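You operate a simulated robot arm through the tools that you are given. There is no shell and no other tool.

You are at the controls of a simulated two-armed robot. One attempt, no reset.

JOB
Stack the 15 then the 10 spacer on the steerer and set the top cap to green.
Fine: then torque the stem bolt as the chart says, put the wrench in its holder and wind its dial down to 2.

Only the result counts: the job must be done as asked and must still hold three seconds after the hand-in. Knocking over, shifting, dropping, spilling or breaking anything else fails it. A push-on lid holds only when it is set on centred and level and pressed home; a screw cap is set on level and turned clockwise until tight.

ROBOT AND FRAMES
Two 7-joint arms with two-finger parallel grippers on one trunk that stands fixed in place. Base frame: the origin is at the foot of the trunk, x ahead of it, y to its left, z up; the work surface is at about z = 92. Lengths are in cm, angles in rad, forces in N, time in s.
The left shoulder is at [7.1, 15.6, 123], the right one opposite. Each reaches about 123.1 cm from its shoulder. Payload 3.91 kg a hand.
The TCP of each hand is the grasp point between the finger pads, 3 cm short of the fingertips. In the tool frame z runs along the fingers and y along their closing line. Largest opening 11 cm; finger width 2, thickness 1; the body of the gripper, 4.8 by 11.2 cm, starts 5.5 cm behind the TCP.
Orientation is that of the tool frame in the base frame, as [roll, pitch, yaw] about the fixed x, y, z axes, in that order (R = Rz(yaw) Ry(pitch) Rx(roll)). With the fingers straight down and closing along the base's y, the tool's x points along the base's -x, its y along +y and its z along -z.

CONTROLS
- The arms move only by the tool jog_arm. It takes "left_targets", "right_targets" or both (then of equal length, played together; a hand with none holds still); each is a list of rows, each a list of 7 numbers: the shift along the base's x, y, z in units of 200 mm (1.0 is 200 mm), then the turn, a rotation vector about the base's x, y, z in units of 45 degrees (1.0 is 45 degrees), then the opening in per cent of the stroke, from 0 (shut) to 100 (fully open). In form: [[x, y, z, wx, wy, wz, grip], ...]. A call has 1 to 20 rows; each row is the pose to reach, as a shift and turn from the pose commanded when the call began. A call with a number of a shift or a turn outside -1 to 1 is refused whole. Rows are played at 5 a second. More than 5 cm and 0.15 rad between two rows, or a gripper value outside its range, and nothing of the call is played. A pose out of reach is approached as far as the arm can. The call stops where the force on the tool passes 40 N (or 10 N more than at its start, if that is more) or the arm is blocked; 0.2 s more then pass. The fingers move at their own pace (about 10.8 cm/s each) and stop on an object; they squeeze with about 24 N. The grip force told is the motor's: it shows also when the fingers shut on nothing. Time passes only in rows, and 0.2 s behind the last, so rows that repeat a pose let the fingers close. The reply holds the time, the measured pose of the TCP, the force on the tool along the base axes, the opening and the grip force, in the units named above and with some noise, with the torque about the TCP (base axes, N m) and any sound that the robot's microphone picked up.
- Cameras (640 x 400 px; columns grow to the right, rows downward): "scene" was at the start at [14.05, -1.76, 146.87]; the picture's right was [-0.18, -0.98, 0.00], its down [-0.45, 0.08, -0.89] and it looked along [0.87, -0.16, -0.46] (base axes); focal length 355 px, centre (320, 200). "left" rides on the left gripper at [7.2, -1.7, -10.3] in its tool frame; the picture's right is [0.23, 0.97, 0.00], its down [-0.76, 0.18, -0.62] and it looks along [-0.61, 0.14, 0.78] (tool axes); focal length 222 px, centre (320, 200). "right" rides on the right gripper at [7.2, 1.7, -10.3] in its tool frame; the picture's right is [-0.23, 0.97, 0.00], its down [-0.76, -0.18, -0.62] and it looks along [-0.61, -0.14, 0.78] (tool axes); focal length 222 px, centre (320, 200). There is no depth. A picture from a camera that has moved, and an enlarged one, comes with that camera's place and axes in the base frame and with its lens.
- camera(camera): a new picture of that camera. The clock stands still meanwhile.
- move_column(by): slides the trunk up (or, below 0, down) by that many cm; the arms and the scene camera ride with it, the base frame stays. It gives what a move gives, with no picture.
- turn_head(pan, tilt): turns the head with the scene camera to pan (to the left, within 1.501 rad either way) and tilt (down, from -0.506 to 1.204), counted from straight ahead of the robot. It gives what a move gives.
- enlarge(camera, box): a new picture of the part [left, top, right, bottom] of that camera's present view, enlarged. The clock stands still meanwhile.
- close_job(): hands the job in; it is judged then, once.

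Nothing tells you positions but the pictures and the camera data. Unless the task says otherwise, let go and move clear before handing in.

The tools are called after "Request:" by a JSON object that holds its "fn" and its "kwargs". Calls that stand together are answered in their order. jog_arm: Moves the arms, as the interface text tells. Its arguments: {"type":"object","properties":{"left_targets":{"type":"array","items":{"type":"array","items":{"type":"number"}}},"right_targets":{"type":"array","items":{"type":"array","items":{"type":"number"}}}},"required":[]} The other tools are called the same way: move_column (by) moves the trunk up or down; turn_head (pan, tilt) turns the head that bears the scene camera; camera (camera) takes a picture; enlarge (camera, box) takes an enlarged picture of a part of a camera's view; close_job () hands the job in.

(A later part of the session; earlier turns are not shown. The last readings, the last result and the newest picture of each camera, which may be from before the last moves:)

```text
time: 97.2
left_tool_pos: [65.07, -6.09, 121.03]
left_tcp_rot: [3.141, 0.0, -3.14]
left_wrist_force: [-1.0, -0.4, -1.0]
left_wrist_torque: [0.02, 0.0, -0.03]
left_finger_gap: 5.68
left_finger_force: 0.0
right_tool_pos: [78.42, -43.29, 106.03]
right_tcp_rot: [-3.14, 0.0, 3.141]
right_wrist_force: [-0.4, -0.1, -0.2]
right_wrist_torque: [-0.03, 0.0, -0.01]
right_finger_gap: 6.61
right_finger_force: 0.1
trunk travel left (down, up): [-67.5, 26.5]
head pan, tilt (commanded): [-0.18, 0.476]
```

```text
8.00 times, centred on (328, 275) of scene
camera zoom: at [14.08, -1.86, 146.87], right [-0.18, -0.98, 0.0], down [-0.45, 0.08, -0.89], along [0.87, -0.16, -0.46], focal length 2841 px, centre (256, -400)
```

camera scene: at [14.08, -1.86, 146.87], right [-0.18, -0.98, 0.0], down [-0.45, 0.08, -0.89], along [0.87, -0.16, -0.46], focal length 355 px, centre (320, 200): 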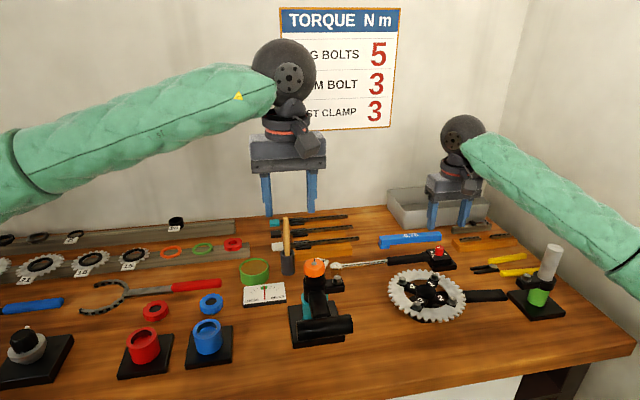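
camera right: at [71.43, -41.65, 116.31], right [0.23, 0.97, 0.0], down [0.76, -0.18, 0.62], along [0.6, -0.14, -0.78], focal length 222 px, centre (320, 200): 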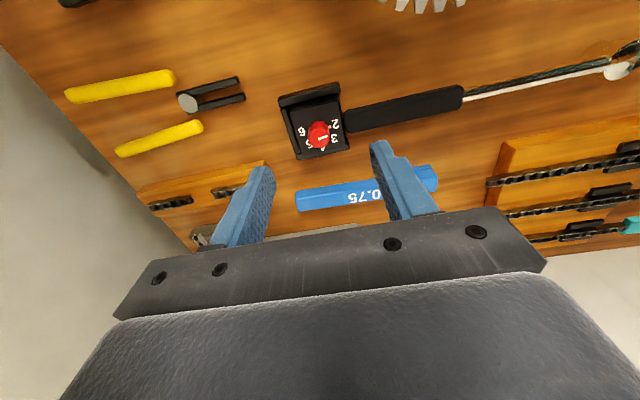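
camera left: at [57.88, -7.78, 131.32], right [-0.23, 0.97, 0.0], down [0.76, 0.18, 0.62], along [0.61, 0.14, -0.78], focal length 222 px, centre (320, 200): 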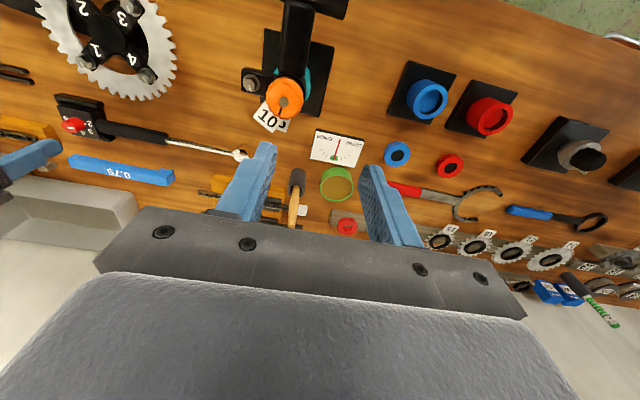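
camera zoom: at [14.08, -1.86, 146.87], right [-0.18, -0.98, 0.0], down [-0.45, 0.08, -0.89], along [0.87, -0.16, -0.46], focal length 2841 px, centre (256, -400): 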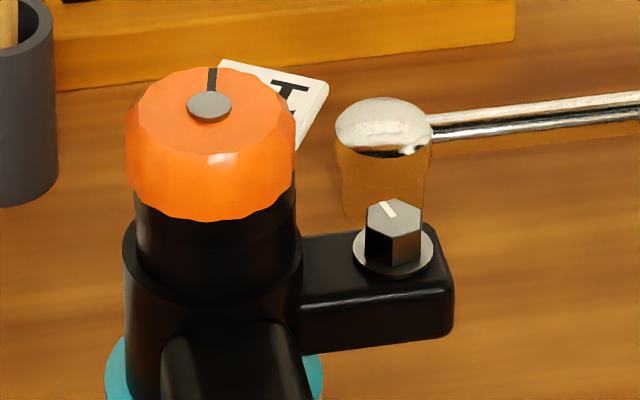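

The tags sit about 2.3 cm from the bolt's axis, so the wrench head (radius about 1.3) will clear them. Next I'll study the wrench: let me look at the dial, handle and head from the right hand's camera.

Request:
{"fn": "jog_arm", "kwargs": {"right_targets": [[-0.05, 0.1, 0.05, 0, 0, 0, 60], [-0.1, 0.25, 0.1, 0, 0, 0, 60], [-0.15, 0.4, 0.15, 0, 0, 0, 60], [-0.2, 0.5, 0.2, 0, 0, 0, 60], [-0.2, 0.5, 0.2, 0, 0, 0, 60]]}}

Request:
{"fn": "camera", "kwargs": {"camera": "right"}}

Request:
{"fn": "enlarge", "kwargs": {"camera": "left", "box": [40, 80, 260, 170]}}

```text
time: 98.4
left_tool_pos: [65.08, -5.99, 121.03]
left_tcp_rot: [-3.141, 0.001, -3.141]
left_wrist_force: [0.0, 0.8, -0.1]
left_wrist_torque: [0.01, -0.01, 0.01]
left_finger_gap: 5.74
left_finger_force: 0.0
right_tool_pos: [74.29, -33.59, 110.02]
right_tcp_rot: [3.141, 0.0, -3.142]
right_wrist_force: [-0.2, -0.2, -0.2]
right_wrist_torque: [0.01, -0.02, 0.0]
right_finger_gap: 6.6
right_finger_force: 0.0
trunk travel left (down, up): [-67.5, 26.5]
head pan, tilt (commanded): [-0.18, 0.476]
```

```text
taken
camera right: at [66.94, -31.97, 120.36], right [0.23, 0.97, 0.0], down [0.76, -0.18, 0.62], along [0.61, -0.14, -0.78], focal length 222 px, centre (320, 200)
```

right: 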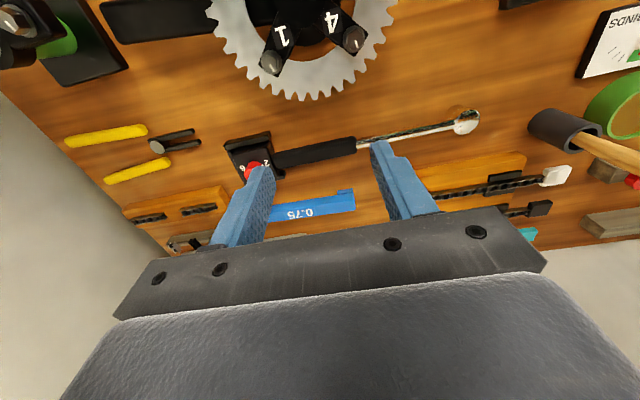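

```text
2.91 times, centred on (150, 125) of left
camera zoom: at [57.89, -7.73, 131.3], right [-0.23, 0.97, 0.0], down [0.76, 0.18, 0.62], along [0.61, 0.14, -0.78], focal length 646 px, centre (814, 418)
```

zoom: 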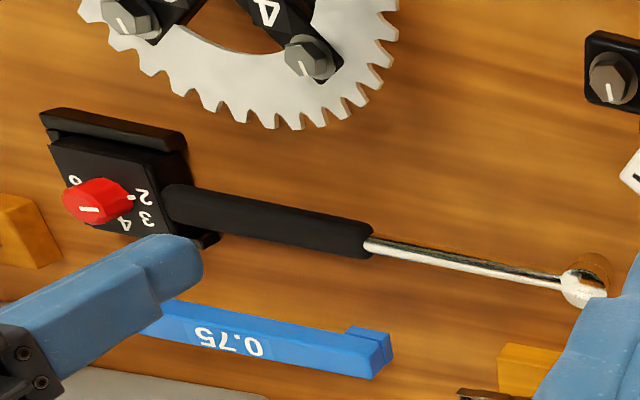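

Request:
{"fn": "enlarge", "kwargs": {"camera": "right", "box": [330, 95, 490, 195]}}

Request:
{"fn": "enlarge", "kwargs": {"camera": "right", "box": [215, 110, 375, 210]}}

Request:
{"fn": "enlarge", "kwargs": {"camera": "scene", "box": [325, 235, 469, 290]}}

```text
4.00 times, centred on (410, 145) of right
camera zoom: at [66.94, -31.97, 120.36], right [0.23, 0.97, 0.0], down [0.76, -0.18, 0.62], along [0.61, -0.14, -0.78], focal length 888 px, centre (-40, 420)
```

zoom: 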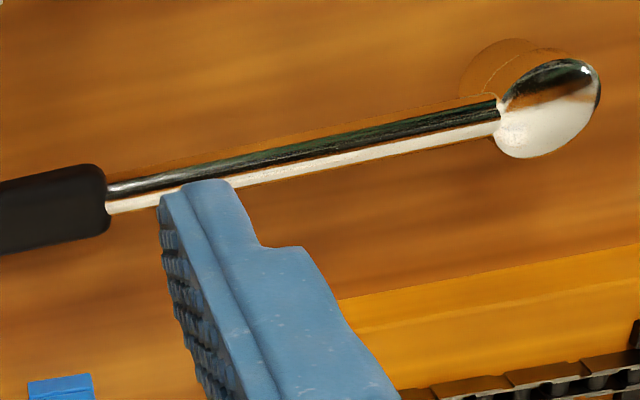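

```text
4.00 times, centred on (295, 160) of right
camera zoom: at [66.94, -31.97, 120.36], right [0.23, 0.97, 0.0], down [0.76, -0.18, 0.62], along [0.61, -0.14, -0.78], focal length 888 px, centre (420, 360)
```

zoom: 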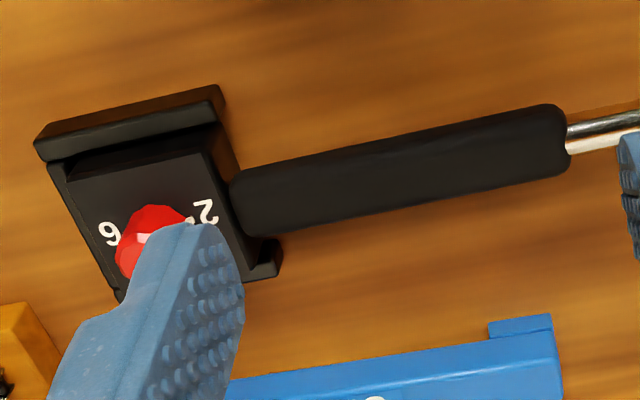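

```text
4.44 times, centred on (397, 262) of scene
camera zoom: at [14.08, -1.81, 146.87], right [-0.18, -0.98, 0.0], down [-0.45, 0.08, -0.89], along [0.87, -0.16, -0.46], focal length 1578 px, centre (-22, -78)
```

zoom: 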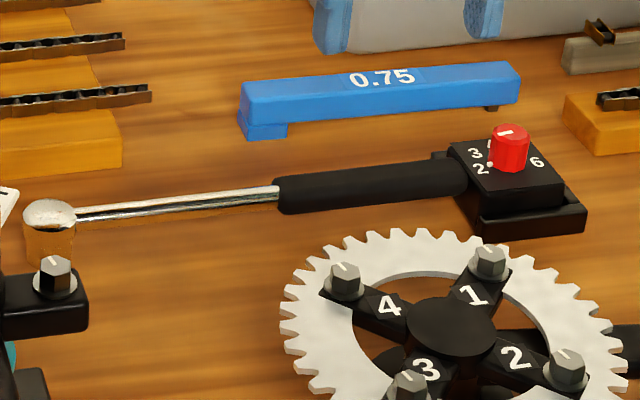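

The wrench lies along y at x ≈ 79.4 (head at y −17.5, knob at y −43.6), and the dial pointer stands at 2 with about 50° per unit, clockwise rising. I'll bring the right hand over the red knob.

Request:
{"fn": "jog_arm", "kwargs": {"right_targets": [[0.08, -0.15, -0.05, 0, 0, 0, 40], [0.16, -0.3, -0.1, 0, 0, 0, 40], [0.24, -0.45, -0.16, 0, 0, 0, 40], [0.263, -0.495, -0.25, 0, 0, 0, 40], [0.263, -0.495, -0.32, 0, 0, 0, 40], [0.263, -0.495, -0.32, 0, 0, 0, 40]]}}

Request:
{"fn": "enlarge", "kwargs": {"camera": "right", "box": [240, 100, 400, 200]}}

Request:
{"fn": "enlarge", "kwargs": {"camera": "scene", "box": [400, 225, 480, 275]}}

```text
time: 99.8
left_tool_pos: [65.08, -5.93, 120.99]
left_tcp_rot: [3.141, -0.001, -3.141]
left_wrist_force: [-0.4, 0.8, 0.8]
left_wrist_torque: [0.0, 0.02, 0.03]
left_finger_gap: 5.7
left_finger_force: 0.1
right_tool_pos: [79.54, -43.21, 103.6]
right_tcp_rot: [3.141, 0.0, -3.141]
right_wrist_force: [0.1, 0.3, -0.6]
right_wrist_torque: [0.03, 0.01, -0.02]
right_finger_gap: 4.41
right_finger_force: 0.0
trunk travel left (down, up): [-67.5, 26.5]
head pan, tilt (commanded): [-0.18, 0.476]
```

```text
4.00 times, centred on (320, 150) of right
camera zoom: at [72.29, -41.6, 113.95], right [0.23, 0.97, 0.0], down [0.76, -0.18, 0.62], along [0.61, -0.14, -0.78], focal length 888 px, centre (320, 400)
```

zoom: 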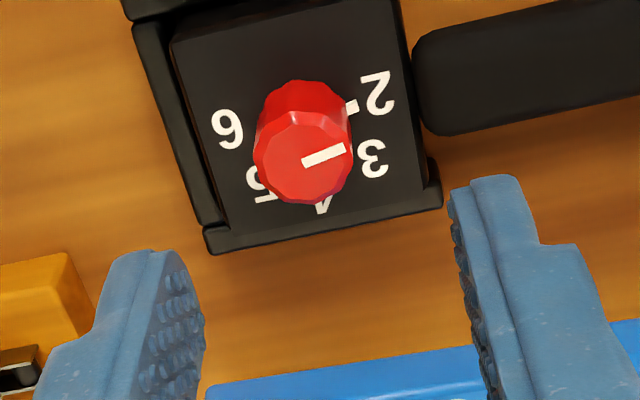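

```text
8.00 times, centred on (440, 250) of scene
camera zoom: at [14.06, -1.78, 146.87], right [-0.18, -0.98, 0.0], down [-0.45, 0.08, -0.89], along [0.87, -0.16, -0.46], focal length 2841 px, centre (-640, -200)
```

zoom: 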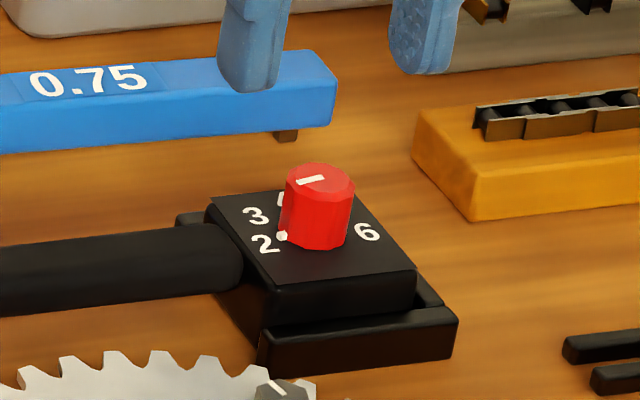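

I have the knob's axis at (79.4, −43.65) with its top at 96.8 and the plate at about 95. I'll centre, narrow the opening, and descend around the knob.

Request:
{"fn": "jog_arm", "kwargs": {"right_targets": [[-0.005, -0.018, -0.04, 0, 0, 0, 29], [-0.005, -0.018, -0.1, 0, 0, 0, 29], [-0.005, -0.018, -0.15, 0, 0, 0, 29], [-0.005, -0.018, -0.15, 0, 0, 0, 29]]}}

Request:
{"fn": "enlarge", "kwargs": {"camera": "right", "box": [240, 110, 400, 210]}}

Request:
{"fn": "enlarge", "kwargs": {"camera": "scene", "box": [400, 225, 480, 275]}}

```text
time: 100.8
left_tool_pos: [65.01, -5.87, 121.19]
left_tcp_rot: [-3.14, 0.0, -3.14]
left_wrist_force: [-0.4, 0.3, 0.1]
left_wrist_torque: [0.02, 0.01, -0.03]
left_finger_gap: 5.75
left_finger_force: 0.1
right_tool_pos: [79.51, -43.34, 100.97]
right_tcp_rot: [-3.139, 0.005, -3.141]
right_wrist_force: [-0.2, -0.8, -0.4]
right_wrist_torque: [-0.02, 0.02, 0.02]
right_finger_gap: 3.2
right_finger_force: 0.1
trunk travel left (down, up): [-67.5, 26.5]
head pan, tilt (commanded): [-0.18, 0.476]
```

```text
4.00 times, centred on (320, 160) of right
camera zoom: at [72.19, -41.71, 111.39], right [0.23, 0.97, 0.0], down [0.76, -0.18, 0.63], along [0.61, -0.14, -0.78], focal length 888 px, centre (320, 360)
```

zoom: 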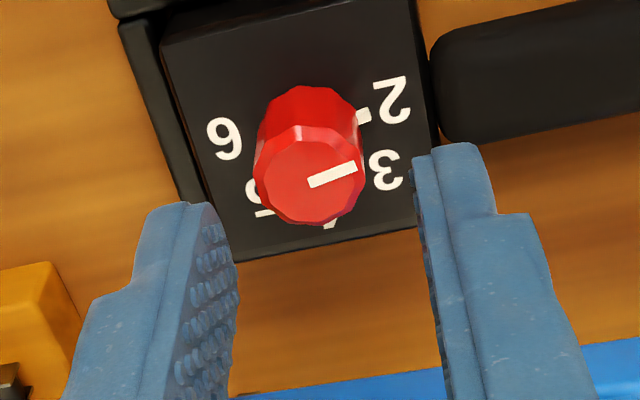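

```text
8.00 times, centred on (440, 250) of scene
camera zoom: at [13.86, -1.6, 146.94], right [-0.18, -0.98, 0.0], down [-0.45, 0.08, -0.89], along [0.87, -0.16, -0.46], focal length 2841 px, centre (-640, -200)
```

zoom: 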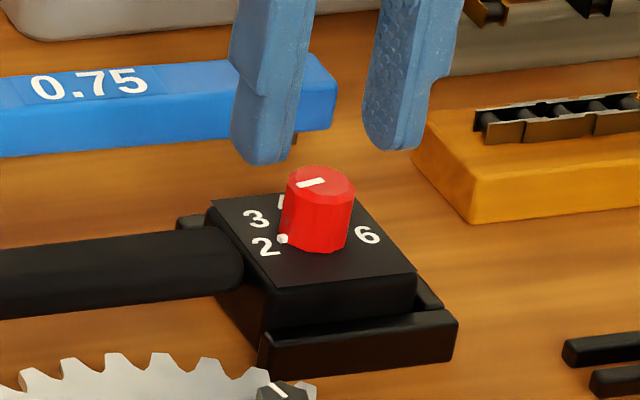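

The trunk leaned slightly and the hand stopped 0.37 cm above command with no wrist force, so part of the right arm may be touching something. I'll look around before going lower.

Request:
{"fn": "camera", "kwargs": {"camera": "scene"}}

Request:
{"fn": "camera", "kwargs": {"camera": "right"}}

```text
taken
camera scene: at [13.86, -1.6, 146.94], right [-0.18, -0.98, 0.0], down [-0.45, 0.08, -0.89], along [0.87, -0.16, -0.46], focal length 355 px, centre (320, 200)
```

scene: 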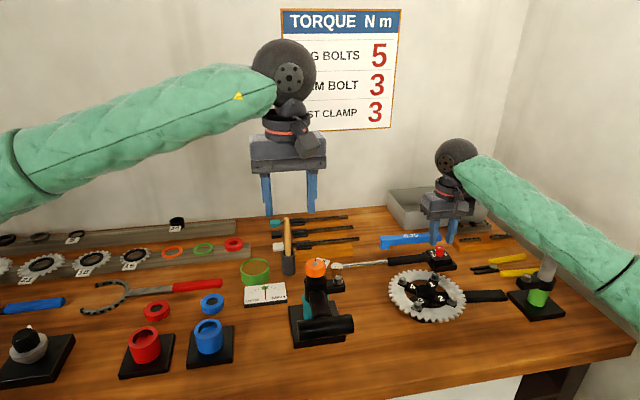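

```text
taken
camera right: at [72.19, -41.71, 111.39], right [0.23, 0.97, 0.0], down [0.76, -0.18, 0.63], along [0.61, -0.14, -0.78], focal length 222 px, centre (320, 200)
```

right: 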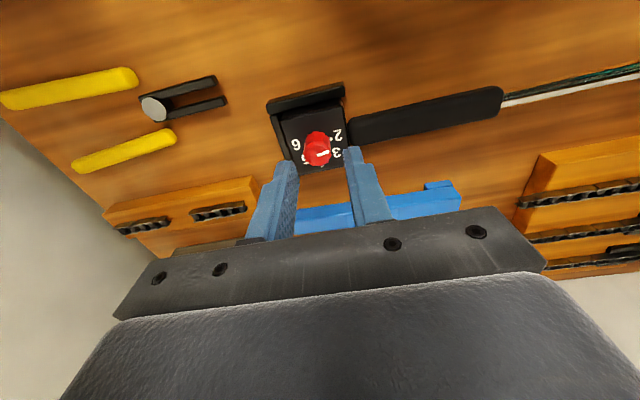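

The right forearm is resting on the grey seat post. I'll lift the right hand straight up right away and check whether the post moved.

Request:
{"fn": "jog_arm", "kwargs": {"right_targets": [[0, 0, 0.08, 0, 0, 0, 29], [0, 0, 0.2, 0, 0, 0, 29], [0, 0, 0.4, 0, 0, 0, 29], [0, 0, 0.6, 0, 0, 0, 29]]}}

Request:
{"fn": "enlarge", "kwargs": {"camera": "scene", "box": [420, 220, 600, 340]}}

Request:
{"fn": "camera", "kwargs": {"camera": "scene"}}

```text
time: 101.8
left_tool_pos: [64.88, -5.98, 121.14]
left_tcp_rot: [-3.141, 0.0, -3.138]
left_wrist_force: [0.1, -0.1, 0.1]
left_wrist_torque: [-0.03, -0.01, -0.01]
left_finger_gap: 5.72
left_finger_force: 0.1
right_tool_pos: [79.3, -43.52, 112.83]
right_tcp_rot: [-3.141, -0.001, -3.141]
right_wrist_force: [0.0, 0.5, 0.7]
right_wrist_torque: [-0.02, -0.02, 0.0]
right_finger_gap: 3.18
right_finger_force: 0.0
trunk travel left (down, up): [-67.5, 26.5]
head pan, tilt (commanded): [-0.18, 0.476]
```

```text
3.33 times, centred on (510, 280) of scene
camera zoom: at [13.99, -1.67, 146.87], right [-0.18, -0.98, 0.0], down [-0.45, 0.08, -0.89], along [0.87, -0.16, -0.46], focal length 1184 px, centre (-313, -67)
```

zoom: 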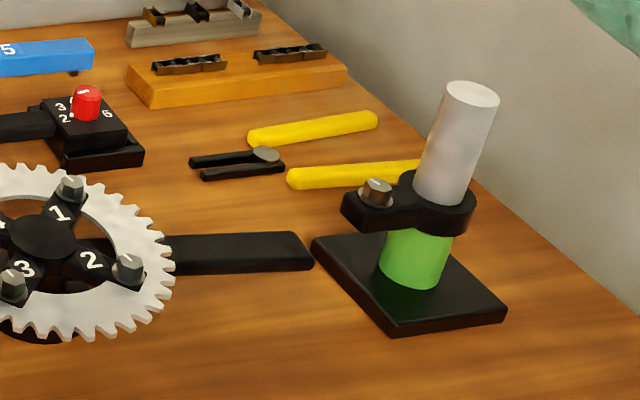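

```text
taken
camera scene: at [13.99, -1.67, 146.87], right [-0.18, -0.98, 0.0], down [-0.45, 0.08, -0.89], along [0.87, -0.16, -0.46], focal length 355 px, centre (320, 200)
```

scene: 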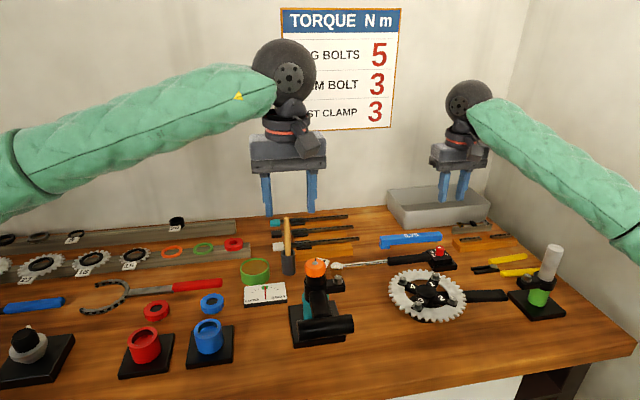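

The post and its clamp are exactly where they were. To keep the forearm clear of it I'll raise the trunk 20 cm, so that the right arm comes down more steeply.

Request:
{"fn": "move_column", "kwargs": {"by": 20}}

Request:
{"fn": "camera", "kwargs": {"camera": "scene"}}

Request:
{"fn": "camera", "kwargs": {"camera": "right"}}

```text
time: 104.0
left_tool_pos: [65.04, -6.1, 141.06]
left_tcp_rot: [-3.142, 0.001, -3.14]
left_wrist_force: [-0.6, 0.2, 0.4]
left_wrist_torque: [0.01, 0.01, 0.01]
left_finger_gap: 5.71
left_finger_force: 0.2
right_tool_pos: [79.36, -43.58, 132.78]
right_tcp_rot: [-3.141, 0.0, 3.14]
right_wrist_force: [-0.4, 0.1, 0.1]
right_wrist_torque: [0.03, -0.02, 0.01]
right_finger_gap: 3.2
right_finger_force: 0.0
trunk travel left (down, up): [-87.5, 6.5]
head pan, tilt (commanded): [-0.18, 0.476]
```

```text
taken
camera scene: at [14.09, -1.78, 166.86], right [-0.18, -0.98, 0.0], down [-0.45, 0.08, -0.89], along [0.87, -0.16, -0.46], focal length 355 px, centre (320, 200)
```

scene: 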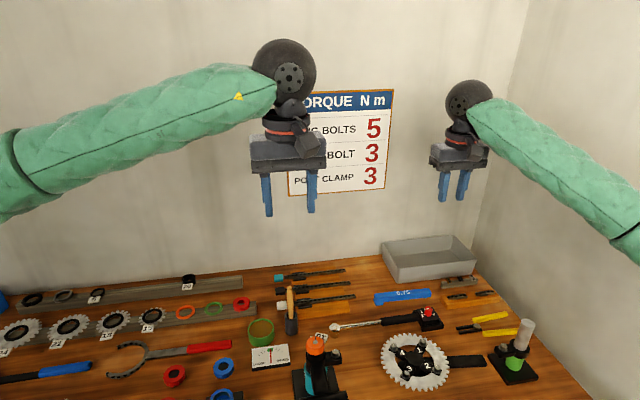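

```text
taken
camera right: at [72.01, -42.07, 143.12], right [0.23, 0.97, 0.0], down [0.76, -0.18, 0.62], along [0.61, -0.14, -0.78], focal length 222 px, centre (320, 200)
```

right: 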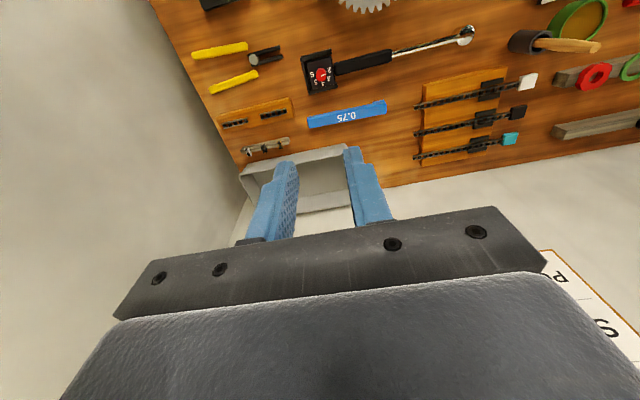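

The higher stance is fine. I'll tilt the head to follow the work, and lower the right hand back over the knob in stages while watching the forearm and post.

Request:
{"fn": "turn_head", "kwargs": {"pan": -0.3, "tilt": 0.66}}

Request:
{"fn": "jog_arm", "kwargs": {"right_targets": [[0, 0, -0.2, 0, 0, 0, 29], [0, 0, -0.42, 0, 0, 0, 29], [0, 0, -0.64, 0, 0, 0, 29], [0, 0, -0.86, 0, 0, 0, 29], [0, 0, -1.0, 0, 0, 0, 29]]}}

Request:
{"fn": "jog_arm", "kwargs": {"right_targets": [[0, 0, -0.15, 0, 0, 0, 29], [0, 0, -0.3, 0, 0, 0, 29], [0, 0, -0.45, 0, 0, 0, 29], [0, 0, -0.45, 0, 0, 0, 29]]}}

Request:
{"fn": "camera", "kwargs": {"camera": "scene"}}

Request:
{"fn": "enlarge", "kwargs": {"camera": "right", "box": [240, 100, 400, 200]}}

```text
time: 104.7
left_tool_pos: [65.04, -6.0, 141.03]
left_tcp_rot: [3.141, -0.001, -3.14]
left_wrist_force: [-0.1, -1.3, -0.4]
left_wrist_torque: [0.03, 0.0, -0.01]
left_finger_gap: 5.74
left_finger_force: 0.0
right_tool_pos: [79.31, -43.62, 132.76]
right_tcp_rot: [-3.141, -0.001, 3.141]
right_wrist_force: [0.1, 0.4, 0.2]
right_wrist_torque: [0.01, -0.01, -0.01]
right_finger_gap: 3.21
right_finger_force: 0.1
trunk travel left (down, up): [-87.5, 6.5]
head pan, tilt (commanded): [-0.3, 0.66]
```

```text
time: 105.9
left_tool_pos: [65.08, -6.02, 141.01]
left_tcp_rot: [3.141, 0.001, -3.14]
left_wrist_force: [0.3, -0.1, -0.2]
left_wrist_torque: [-0.01, -0.02, -0.01]
left_finger_gap: 5.72
left_finger_force: 0.1
right_tool_pos: [79.54, -43.88, 112.76]
right_tcp_rot: [3.141, 0.0, -3.141]
right_wrist_force: [0.1, 0.2, 0.1]
right_wrist_torque: [0.0, -0.04, 0.04]
right_finger_gap: 3.19
right_finger_force: 0.1
trunk travel left (down, up): [-87.5, 6.5]
head pan, tilt (commanded): [-0.3, 0.66]
```

```text
time: 106.9
left_tool_pos: [65.02, -6.09, 141.09]
left_tcp_rot: [-3.141, -0.001, -3.14]
left_wrist_force: [0.1, -0.3, 0.2]
left_wrist_torque: [-0.04, 0.0, 0.01]
left_finger_gap: 5.72
left_finger_force: 0.1
right_tool_pos: [79.61, -43.91, 103.72]
right_tcp_rot: [3.141, 0.002, -3.141]
right_wrist_force: [-1.1, 1.0, -0.4]
right_wrist_torque: [0.0, 0.0, -0.01]
right_finger_gap: 3.17
right_finger_force: 0.0
trunk travel left (down, up): [-87.5, 6.5]
head pan, tilt (commanded): [-0.3, 0.66]
```

```text
taken
camera scene: at [13.33, -2.71, 165.23], right [-0.3, -0.96, 0.0], down [-0.59, 0.18, -0.79], along [0.75, -0.23, -0.61], focal length 355 px, centre (320, 200)
```

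scene: 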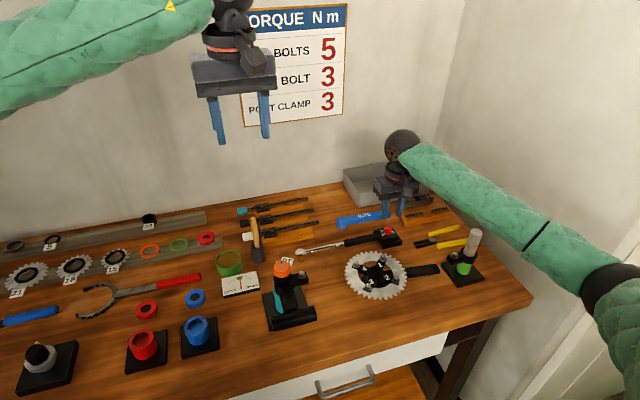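

```text
4.00 times, centred on (320, 150) of right
camera zoom: at [72.18, -42.34, 114.13], right [0.23, 0.97, 0.0], down [0.76, -0.18, 0.62], along [0.61, -0.14, -0.78], focal length 888 px, centre (320, 400)
```

zoom: 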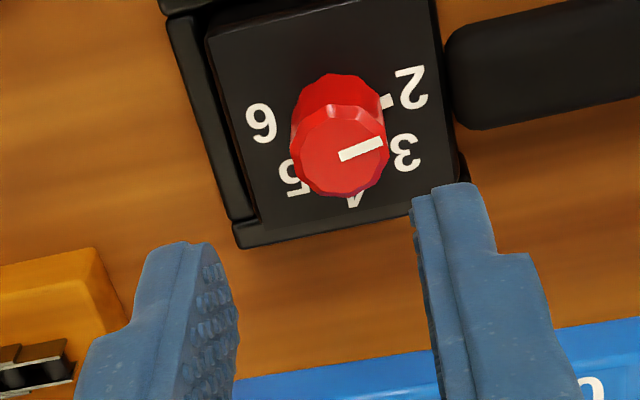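

The forearm now passes well above the post. The hand is 0.4 cm off in y from the knob; I'll correct it and descend around the knob.

Request:
{"fn": "jog_arm", "kwargs": {"right_targets": [[0, 0.02, -0.03, 0, 0, 0, 29], [0, 0.02, -0.1, 0, 0, 0, 29], [0, 0.02, -0.17, 0, 0, 0, 29], [0, 0.02, -0.17, 0, 0, 0, 29]]}}

Request:
{"fn": "camera", "kwargs": {"camera": "scene"}}

Request:
{"fn": "enlarge", "kwargs": {"camera": "right", "box": [240, 110, 400, 210]}}

```text
time: 107.9
left_tool_pos: [65.13, -6.0, 141.05]
left_tcp_rot: [-3.141, 0.0, -3.14]
left_wrist_force: [-0.4, 0.0, -0.4]
left_wrist_torque: [0.01, 0.03, -0.01]
left_finger_gap: 5.71
left_finger_force: 0.1
right_tool_pos: [79.28, -43.18, 100.36]
right_tcp_rot: [-3.141, 0.0, -3.141]
right_wrist_force: [-0.2, -0.2, 0.4]
right_wrist_torque: [0.03, -0.02, 0.02]
right_finger_gap: 3.18
right_finger_force: 0.0
trunk travel left (down, up): [-87.5, 6.5]
head pan, tilt (commanded): [-0.3, 0.66]
```

```text
taken
camera scene: at [13.33, -2.68, 165.23], right [-0.3, -0.96, 0.0], down [-0.59, 0.18, -0.79], along [0.75, -0.23, -0.61], focal length 355 px, centre (320, 200)
```

scene: 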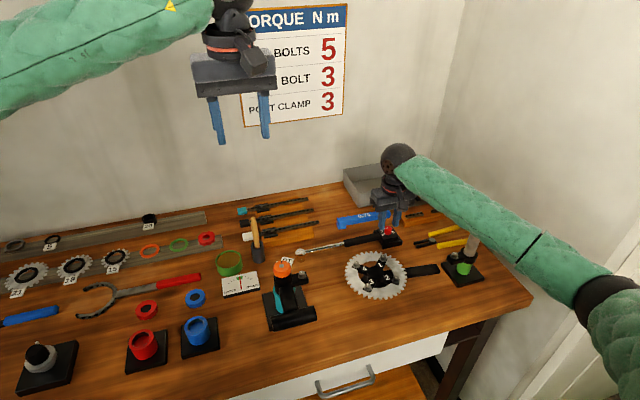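

```text
4.00 times, centred on (320, 160) of right
camera zoom: at [71.95, -41.63, 110.71], right [0.23, 0.97, 0.0], down [0.76, -0.18, 0.62], along [0.61, -0.14, -0.78], focal length 888 px, centre (320, 360)
```

zoom: 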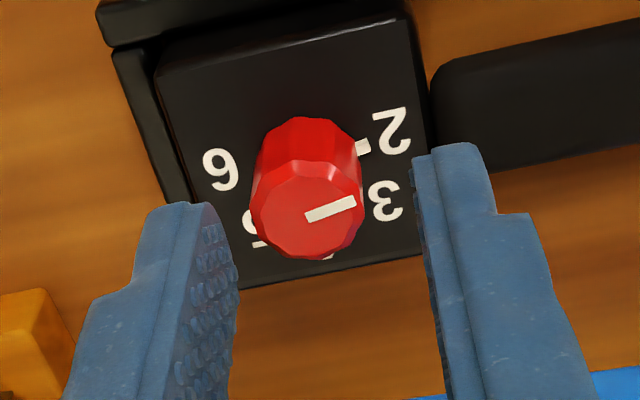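

Clear by several centimetres. The hand needs +0.37 in x and −0.32 in y; then I'll go down to the gripping height and close on the knob.

Request:
{"fn": "jog_arm", "kwargs": {"right_targets": [[0.018, -0.014, 0, 0, 0, 0, 29], [0.018, -0.014, -0.045, 0, 0, 0, 29], [0.018, -0.014, -0.09, 0, 0, 0, 29], [0.018, -0.014, -0.09, 0, 0, 0, 29]]}}

Request:
{"fn": "enlarge", "kwargs": {"camera": "right", "box": [240, 130, 400, 230]}}

Request:
{"fn": "enlarge", "kwargs": {"camera": "scene", "box": [350, 200, 430, 260]}}

```text
time: 108.9
left_tool_pos: [65.1, -6.03, 140.99]
left_tcp_rot: [-3.141, 0.0, -3.14]
left_wrist_force: [0.2, 0.4, -0.3]
left_wrist_torque: [0.01, -0.03, 0.02]
left_finger_gap: 5.73
left_finger_force: 0.0
right_tool_pos: [79.78, -43.61, 98.47]
right_tcp_rot: [-3.141, 0.001, -3.141]
right_wrist_force: [0.0, 1.2, 0.3]
right_wrist_torque: [0.01, -0.01, 0.0]
right_finger_gap: 3.19
right_finger_force: 0.0
trunk travel left (down, up): [-87.5, 6.5]
head pan, tilt (commanded): [-0.3, 0.66]
```

```text
4.00 times, centred on (320, 180) of right
camera zoom: at [72.43, -42.04, 108.95], right [0.23, 0.97, 0.0], down [0.76, -0.18, 0.62], along [0.61, -0.14, -0.78], focal length 888 px, centre (320, 280)
```

zoom: 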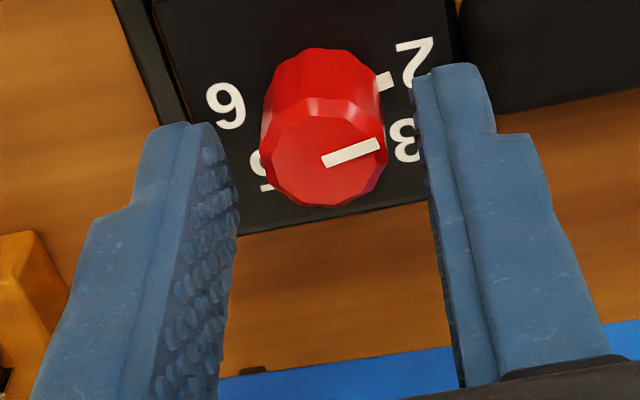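

```text
6.67 times, centred on (390, 230) of scene
camera zoom: at [13.34, -2.69, 165.23], right [-0.3, -0.96, 0.0], down [-0.59, 0.18, -0.79], along [0.75, -0.23, -0.61], focal length 2367 px, centre (-147, 0)
```

zoom: 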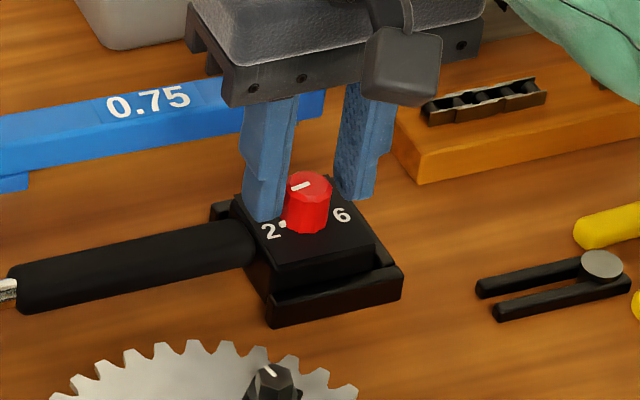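

I'm 0.2 cm too far in x; I'll fix that and close gently on the knob.

Request:
{"fn": "jog_arm", "kwargs": {"right_targets": [[-0.011, 0.005, 0, 0, 0, 0, 29], [-0.011, 0.005, 0, 0, 0, 0, 29], [-0.011, 0.005, 0, 0, 0, 0, 15], [-0.011, 0.005, 0, 0, 0, 0, 8], [-0.011, 0.005, 0, 0, 0, 0, 8]]}}

Request:
{"fn": "enlarge", "kwargs": {"camera": "right", "box": [240, 130, 400, 230]}}

```text
time: 110.1
left_tool_pos: [65.02, -6.04, 141.06]
left_tcp_rot: [3.141, 0.001, -3.14]
left_wrist_force: [-0.1, 0.5, -0.6]
left_wrist_torque: [0.0, 0.02, 0.01]
left_finger_gap: 5.74
left_finger_force: 0.1
right_tool_pos: [79.54, -43.42, 98.52]
right_tcp_rot: [-3.141, -0.001, -3.141]
right_wrist_force: [-0.8, -0.7, -0.1]
right_wrist_torque: [-0.13, -0.01, 0.02]
right_finger_gap: 1.93
right_finger_force: 23.7
trunk travel left (down, up): [-87.5, 6.5]
head pan, tilt (commanded): [-0.3, 0.66]
```

```text
4.00 times, centred on (320, 180) of right
camera zoom: at [72.22, -41.87, 108.87], right [0.23, 0.97, 0.0], down [0.76, -0.18, 0.62], along [0.61, -0.14, -0.78], focal length 888 px, centre (320, 280)
```

zoom: 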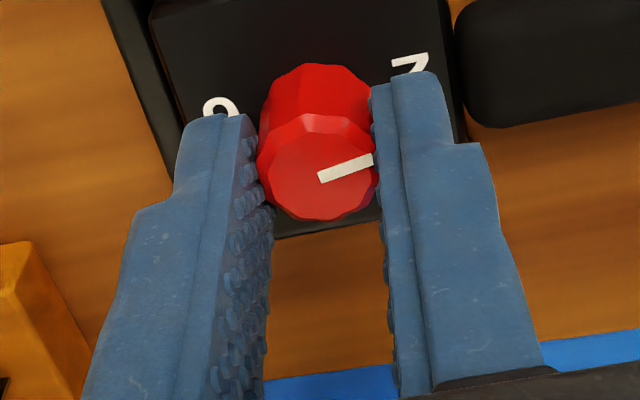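

Gripped (1.93 cm). I'll turn it clockwise 40° first, watching forces and sounds.

Request:
{"fn": "jog_arm", "kwargs": {"right_targets": [[0, 0, 0, 0, 0, -0.15, 8], [0, 0, 0, 0, 0, -0.3, 8], [0, 0, 0, 0, 0, -0.45, 8], [0, 0, 0, 0, 0, -0.6, 8], [0, 0, 0, 0, 0, -0.75, 8], [0, 0, 0, 0, 0, -0.9, 8], [0, 0, 0, 0, 0, -0.9, 8]]}}

Request:
{"fn": "enlarge", "kwargs": {"camera": "right", "box": [240, 130, 400, 230]}}

Request:
{"fn": "enlarge", "kwargs": {"camera": "scene", "box": [360, 210, 420, 255]}}

```text
time: 111.7
left_tool_pos: [65.04, -6.13, 141.1]
left_tcp_rot: [3.141, -0.002, -3.138]
left_wrist_force: [-0.6, 0.4, -0.3]
left_wrist_torque: [-0.01, 0.01, -0.03]
left_finger_gap: 5.72
left_finger_force: 0.0
right_tool_pos: [79.35, -43.38, 98.54]
right_tcp_rot: [-3.141, -0.001, 2.433]
right_wrist_force: [1.7, -1.0, -0.3]
right_wrist_torque: [-0.26, -0.06, -0.05]
right_finger_gap: 1.94
right_finger_force: 24.7
trunk travel left (down, up): [-87.5, 6.5]
head pan, tilt (commanded): [-0.3, 0.66]
```

```text
4.00 times, centred on (320, 180) of right
camera zoom: at [74.97, -37.58, 108.92], right [0.81, 0.59, 0.0], down [0.46, -0.63, 0.62], along [0.37, -0.5, -0.78], focal length 888 px, centre (320, 280)
```

zoom: 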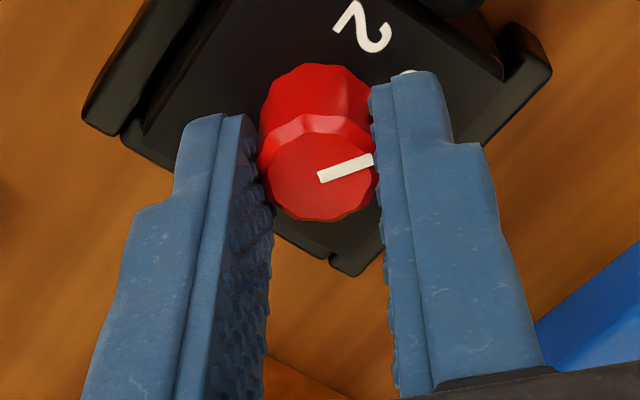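

```text
8.89 times, centred on (390, 232) of scene
camera zoom: at [13.38, -2.71, 165.23], right [-0.3, -0.96, 0.0], down [-0.59, 0.18, -0.79], along [0.75, -0.23, -0.61], focal length 3156 px, centre (-302, -89)
```

zoom: 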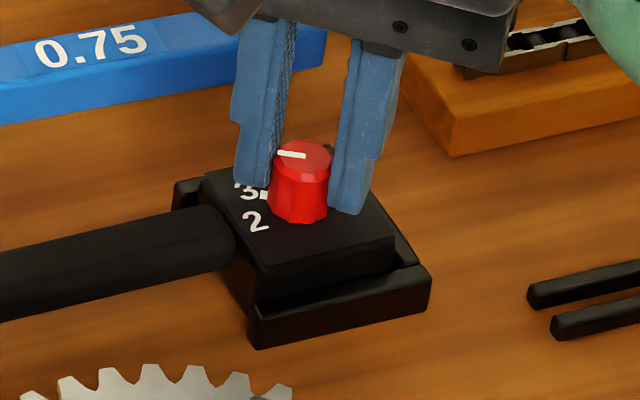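

The pip is close to 3. I'll add about 9° more, then open, rise and read the dial properly.

Request:
{"fn": "jog_arm", "kwargs": {"right_targets": [[0, 0, 0, 0, 0, -0.1, 8], [0, 0, 0, 0, 0, -0.2, 8], [0, 0, 0, 0, 0, -0.2, 8], [0, 0, 0, 0, 0, -0.2, 22], [0, 0, 0, 0, 0, -0.2, 29], [0, 0, 0.05, 0, 0, -0.2, 29], [0, 0, 0.15, 0, 0, -0.2, 29], [0, 0, 0.3, 0, 0, -0.1, 29], [0, 0, 0.45, 0, 0, 0, 29]]}}

Request:
{"fn": "enlarge", "kwargs": {"camera": "scene", "box": [368, 215, 408, 250]}}

Request:
{"fn": "camera", "kwargs": {"camera": "right"}}

```text
time: 113.7
left_tool_pos: [65.12, -5.93, 140.99]
left_tcp_rot: [3.141, -0.002, -3.141]
left_wrist_force: [-1.0, -0.1, -0.6]
left_wrist_torque: [-0.02, 0.03, -0.02]
left_finger_gap: 5.72
left_finger_force: 0.0
right_tool_pos: [79.49, -43.56, 107.5]
right_tcp_rot: [-3.141, -0.002, 2.434]
right_wrist_force: [0.6, 0.7, -1.0]
right_wrist_torque: [-0.02, 0.02, 0.0]
right_finger_gap: 3.18
right_finger_force: 0.0
trunk travel left (down, up): [-87.5, 6.5]
head pan, tilt (commanded): [-0.3, 0.66]
```

```text
11.43 times, centred on (388, 232) of scene
camera zoom: at [13.32, -2.64, 165.23], right [-0.3, -0.96, 0.0], down [-0.59, 0.18, -0.79], along [0.75, -0.23, -0.61], focal length 4058 px, centre (-457, -171)
```

zoom: 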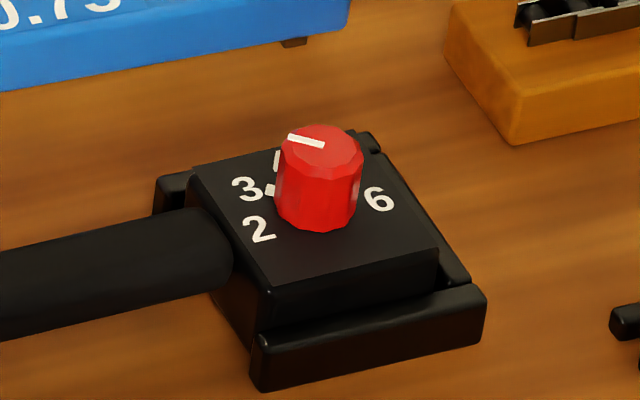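

```text
taken
camera right: at [75.01, -37.7, 117.91], right [0.8, 0.59, 0.0], down [0.46, -0.63, 0.62], along [0.37, -0.5, -0.78], focal length 222 px, centre (320, 200)
```

right: 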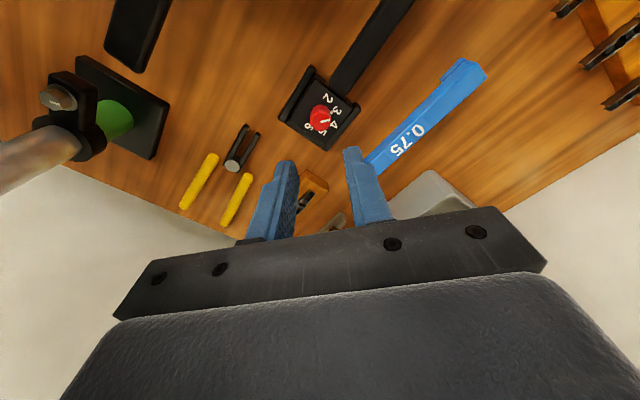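

Request:
{"fn": "enlarge", "kwargs": {"camera": "right", "box": [275, 65, 371, 155]}}

Request:
{"fn": "enlarge", "kwargs": {"camera": "right", "box": [300, 90, 348, 130]}}

Request:
{"fn": "enlarge", "kwargs": {"camera": "scene", "box": [380, 222, 400, 238]}}

```text
4.44 times, centred on (323, 110) of right
camera zoom: at [75.01, -37.7, 117.91], right [0.8, 0.59, 0.0], down [0.46, -0.63, 0.62], along [0.37, -0.5, -0.78], focal length 987 px, centre (307, 600)
```

zoom: 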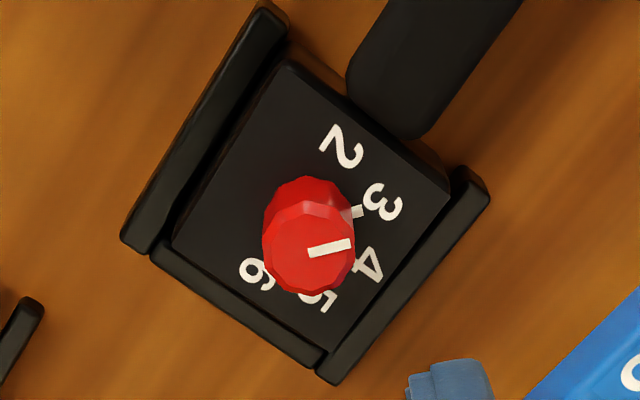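

```text
10.00 times, centred on (324, 110) of right
camera zoom: at [75.01, -37.7, 117.91], right [0.8, 0.59, 0.0], down [0.46, -0.63, 0.62], along [0.37, -0.5, -0.78], focal length 2221 px, centre (280, 1100)
```

zoom: 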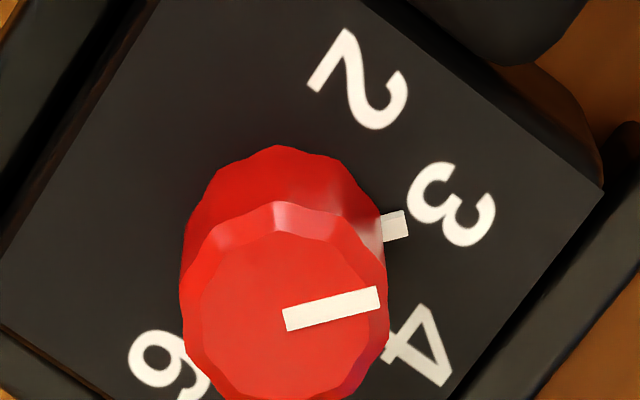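

```text
16.00 times, centred on (390, 230) of scene
camera zoom: at [13.32, -2.64, 165.23], right [-0.3, -0.96, 0.0], down [-0.59, 0.18, -0.79], along [0.75, -0.23, -0.61], focal length 5682 px, centre (-800, -280)
```

zoom: 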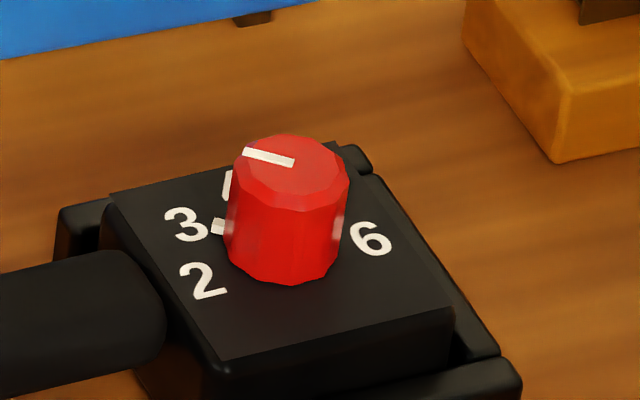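

Reading the dial geometrically: pointer at about 51°, the "3" label at 51.5°, so it's set to 3. Now I'll turn the right hand so that it closes across the handle (along x) and move over the handle.

Request:
{"fn": "jog_arm", "kwargs": {"right_targets": [[0, 0.08, 0, 0, 0, -0.15, 40], [0, 0.16, 0, 0, 0, -0.3, 40], [0, 0.24, 0, 0, 0, -0.45, 40], [0, 0.32, 0, 0, 0, -0.6, 40], [0, 0.4, 0, 0, 0, -0.75, 40], [0, 0.48, 0, 0, 0, -0.9, 40]]}}

Request:
{"fn": "jog_arm", "kwargs": {"right_targets": [[0, 0.01, -0.05, 0, 0, -0.1, 40], [0, 0.02, -0.12, 0, 0, -0.2, 40], [0, 0.02, -0.2, 0, 0, -0.2, 40], [0, 0.02, -0.2, 0, 0, -0.2, 40]]}}

Request:
{"fn": "camera", "kwargs": {"camera": "right"}}

Request:
{"fn": "camera", "kwargs": {"camera": "scene"}}

```text
time: 115.1
left_tool_pos: [64.99, -5.94, 141.15]
left_tcp_rot: [3.14, 0.0, -3.142]
left_wrist_force: [0.0, -0.3, 0.2]
left_wrist_torque: [0.0, 0.0, 0.0]
left_finger_gap: 5.72
left_finger_force: 0.1
right_tool_pos: [79.52, -33.79, 107.73]
right_tcp_rot: [-3.141, -0.001, 1.725]
right_wrist_force: [-0.3, 0.2, -1.2]
right_wrist_torque: [-0.01, 0.03, -0.01]
right_finger_gap: 4.39
right_finger_force: 0.0
trunk travel left (down, up): [-87.5, 6.5]
head pan, tilt (commanded): [-0.3, 0.66]
```

```text
time: 116.1
left_tool_pos: [65.1, -5.98, 141.07]
left_tcp_rot: [-3.142, 0.0, -3.139]
left_wrist_force: [-0.3, 0.2, 0.1]
left_wrist_torque: [-0.03, -0.01, -0.01]
left_finger_gap: 5.73
left_finger_force: 0.1
right_tool_pos: [79.49, -33.45, 103.61]
right_tcp_rot: [3.14, 0.0, 1.571]
right_wrist_force: [0.4, 0.0, -0.5]
right_wrist_torque: [0.02, 0.02, -0.03]
right_finger_gap: 4.42
right_finger_force: 0.0
trunk travel left (down, up): [-87.5, 6.5]
head pan, tilt (commanded): [-0.3, 0.66]
```

```text
taken
camera right: at [81.11, -26.22, 113.92], right [0.97, -0.23, 0.0], down [-0.18, -0.76, 0.62], along [-0.14, -0.61, -0.78], focal length 222 px, centre (320, 200)
```

right: 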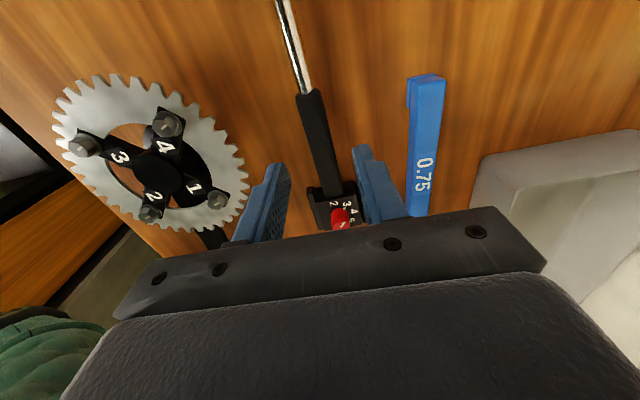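

```text
taken
camera scene: at [13.34, -2.68, 165.23], right [-0.3, -0.96, 0.0], down [-0.59, 0.18, -0.79], along [0.75, -0.23, -0.61], focal length 355 px, centre (320, 200)
```

scene: 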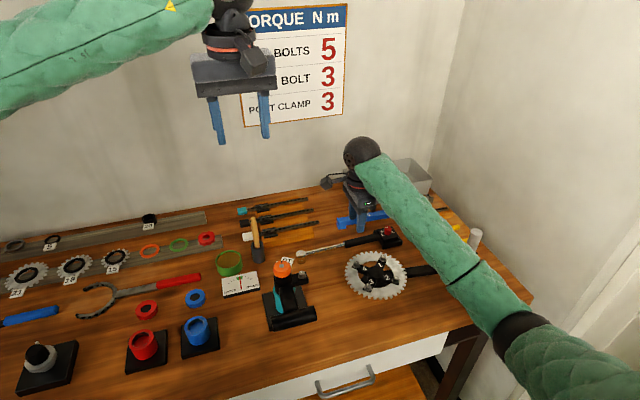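

Request:
{"fn": "enlarge", "kwargs": {"camera": "right", "box": [240, 80, 400, 230]}}

Request:
{"fn": "enlarge", "kwargs": {"camera": "scene", "box": [290, 190, 420, 270]}}

```text
2.67 times, centred on (320, 155) of right
camera zoom: at [81.11, -26.22, 113.92], right [0.97, -0.23, 0.0], down [-0.18, -0.76, 0.62], along [-0.14, -0.61, -0.78], focal length 592 px, centre (320, 320)
```

zoom: 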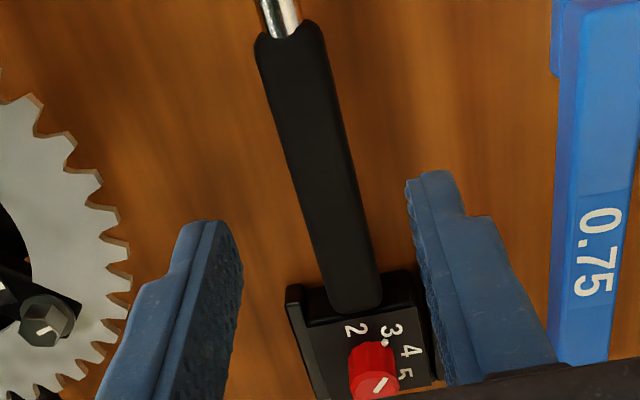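

```text
4.92 times, centred on (355, 230) of scene
camera zoom: at [13.34, -2.68, 165.23], right [-0.3, -0.96, 0.0], down [-0.59, 0.18, -0.79], along [0.75, -0.23, -0.61], focal length 1748 px, centre (148, 52)
```

zoom: 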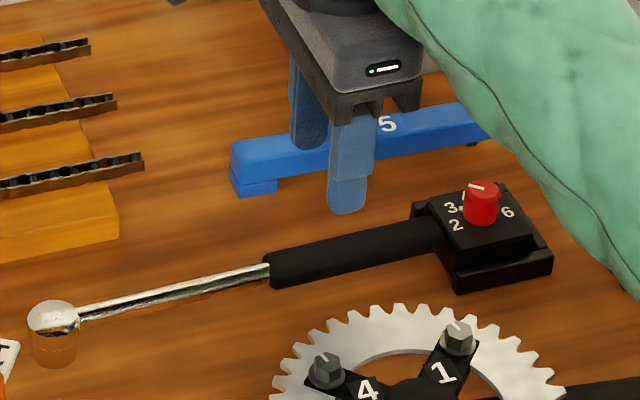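

The handle's axis is at x = 79.26 and the hand is over y = −33.4. I'll shift −0.15 in x and lower to straddle the handle.

Request:
{"fn": "jog_arm", "kwargs": {"right_targets": [[-0.0075, 0, -0.1, 0, 0, 0, 40], [-0.0075, 0, -0.2, 0, 0, 0, 40], [-0.0075, 0, -0.3, 0, 0, 0, 40], [-0.0075, 0, -0.37, 0, 0, 0, 40], [-0.0075, 0, -0.37, 0, 0, 0, 40]]}}

Request:
{"fn": "enlarge", "kwargs": {"camera": "right", "box": [240, 80, 400, 230]}}

Request:
{"fn": "enlarge", "kwargs": {"camera": "scene", "box": [290, 190, 420, 270]}}

```text
time: 117.3
left_tool_pos: [65.18, -6.03, 140.94]
left_tcp_rot: [3.141, 0.001, -3.14]
left_wrist_force: [0.2, -0.5, 0.1]
left_wrist_torque: [-0.01, 0.0, 0.01]
left_finger_gap: 5.72
left_finger_force: 0.1
right_tool_pos: [79.43, -33.39, 96.11]
right_tcp_rot: [3.141, 0.0, 1.571]
right_wrist_force: [0.4, -1.3, 0.0]
right_wrist_torque: [-0.02, -0.02, 0.01]
right_finger_gap: 4.4
right_finger_force: 0.1
trunk travel left (down, up): [-87.5, 6.5]
head pan, tilt (commanded): [-0.3, 0.66]
```

```text
2.67 times, centred on (320, 155) of right
camera zoom: at [81.02, -26.27, 106.49], right [0.97, -0.23, 0.0], down [-0.18, -0.76, 0.62], along [-0.14, -0.61, -0.78], focal length 592 px, centre (320, 320)
```

zoom: 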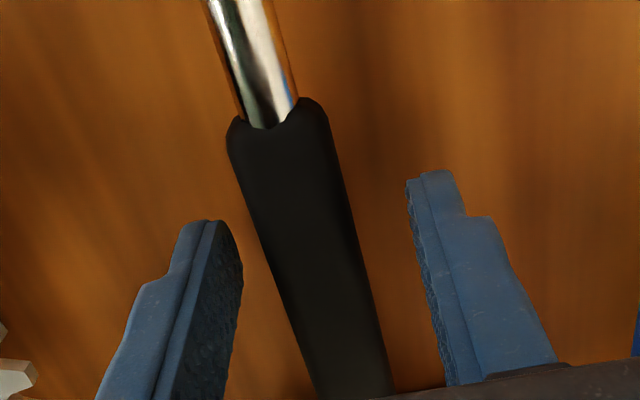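

```text
4.92 times, centred on (355, 230) of scene
camera zoom: at [13.31, -2.69, 165.23], right [-0.3, -0.96, 0.0], down [-0.59, 0.18, -0.79], along [0.75, -0.23, -0.61], focal length 1748 px, centre (148, 52)
```

zoom: 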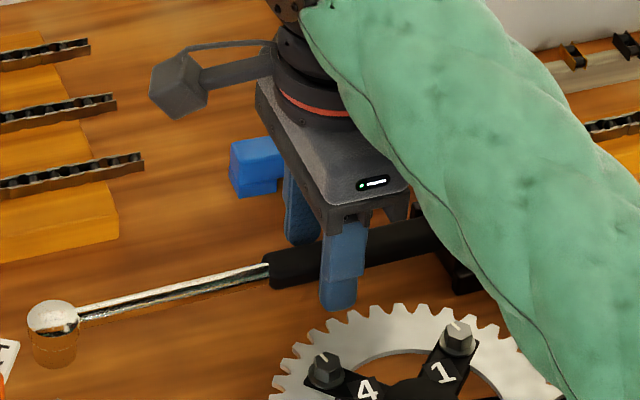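

Handle is between the fingers. I'll lower the last 0.4 cm and close.

Request:
{"fn": "jog_arm", "kwargs": {"right_targets": [[-0.003, 0, -0.01, 0, 0, 0, 40], [-0.003, 0, -0.02, 0, 0, 0, 40], [-0.003, 0, -0.02, 0, 0, 0, 20], [-0.003, 0, -0.02, 0, 0, 0, 8], [-0.003, 0, -0.02, 0, 0, 0, 8], [-0.003, 0, -0.02, 0, 0, 0, 8]]}}

Request:
{"fn": "enlarge", "kwargs": {"camera": "right", "box": [240, 80, 400, 230]}}

```text
time: 118.7
left_tool_pos: [65.12, -6.11, 141.02]
left_tcp_rot: [3.141, 0.0, -3.14]
left_wrist_force: [0.1, 0.2, 0.2]
left_wrist_torque: [-0.02, -0.03, -0.01]
left_finger_gap: 5.74
left_finger_force: 0.0
right_tool_pos: [79.34, -33.3, 95.65]
right_tcp_rot: [-3.14, -0.001, 1.57]
right_wrist_force: [1.8, -0.1, 0.0]
right_wrist_torque: [0.2, -0.09, 0.25]
right_finger_gap: 2.18
right_finger_force: 24.1
trunk travel left (down, up): [-87.5, 6.5]
head pan, tilt (commanded): [-0.3, 0.66]
```

```text
2.67 times, centred on (320, 155) of right
camera zoom: at [80.95, -26.23, 106.07], right [0.97, -0.23, 0.0], down [-0.18, -0.76, 0.62], along [-0.14, -0.61, -0.78], focal length 592 px, centre (320, 320)
```

zoom: 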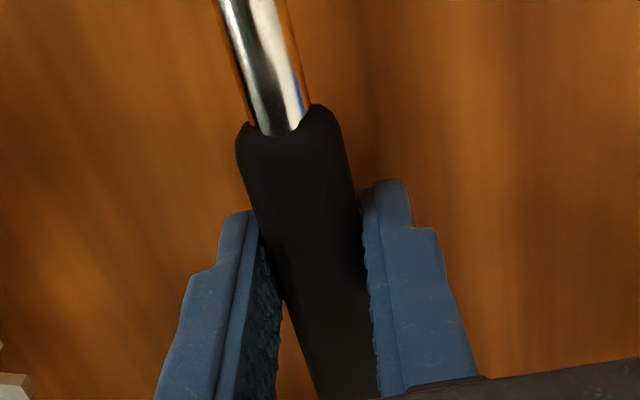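

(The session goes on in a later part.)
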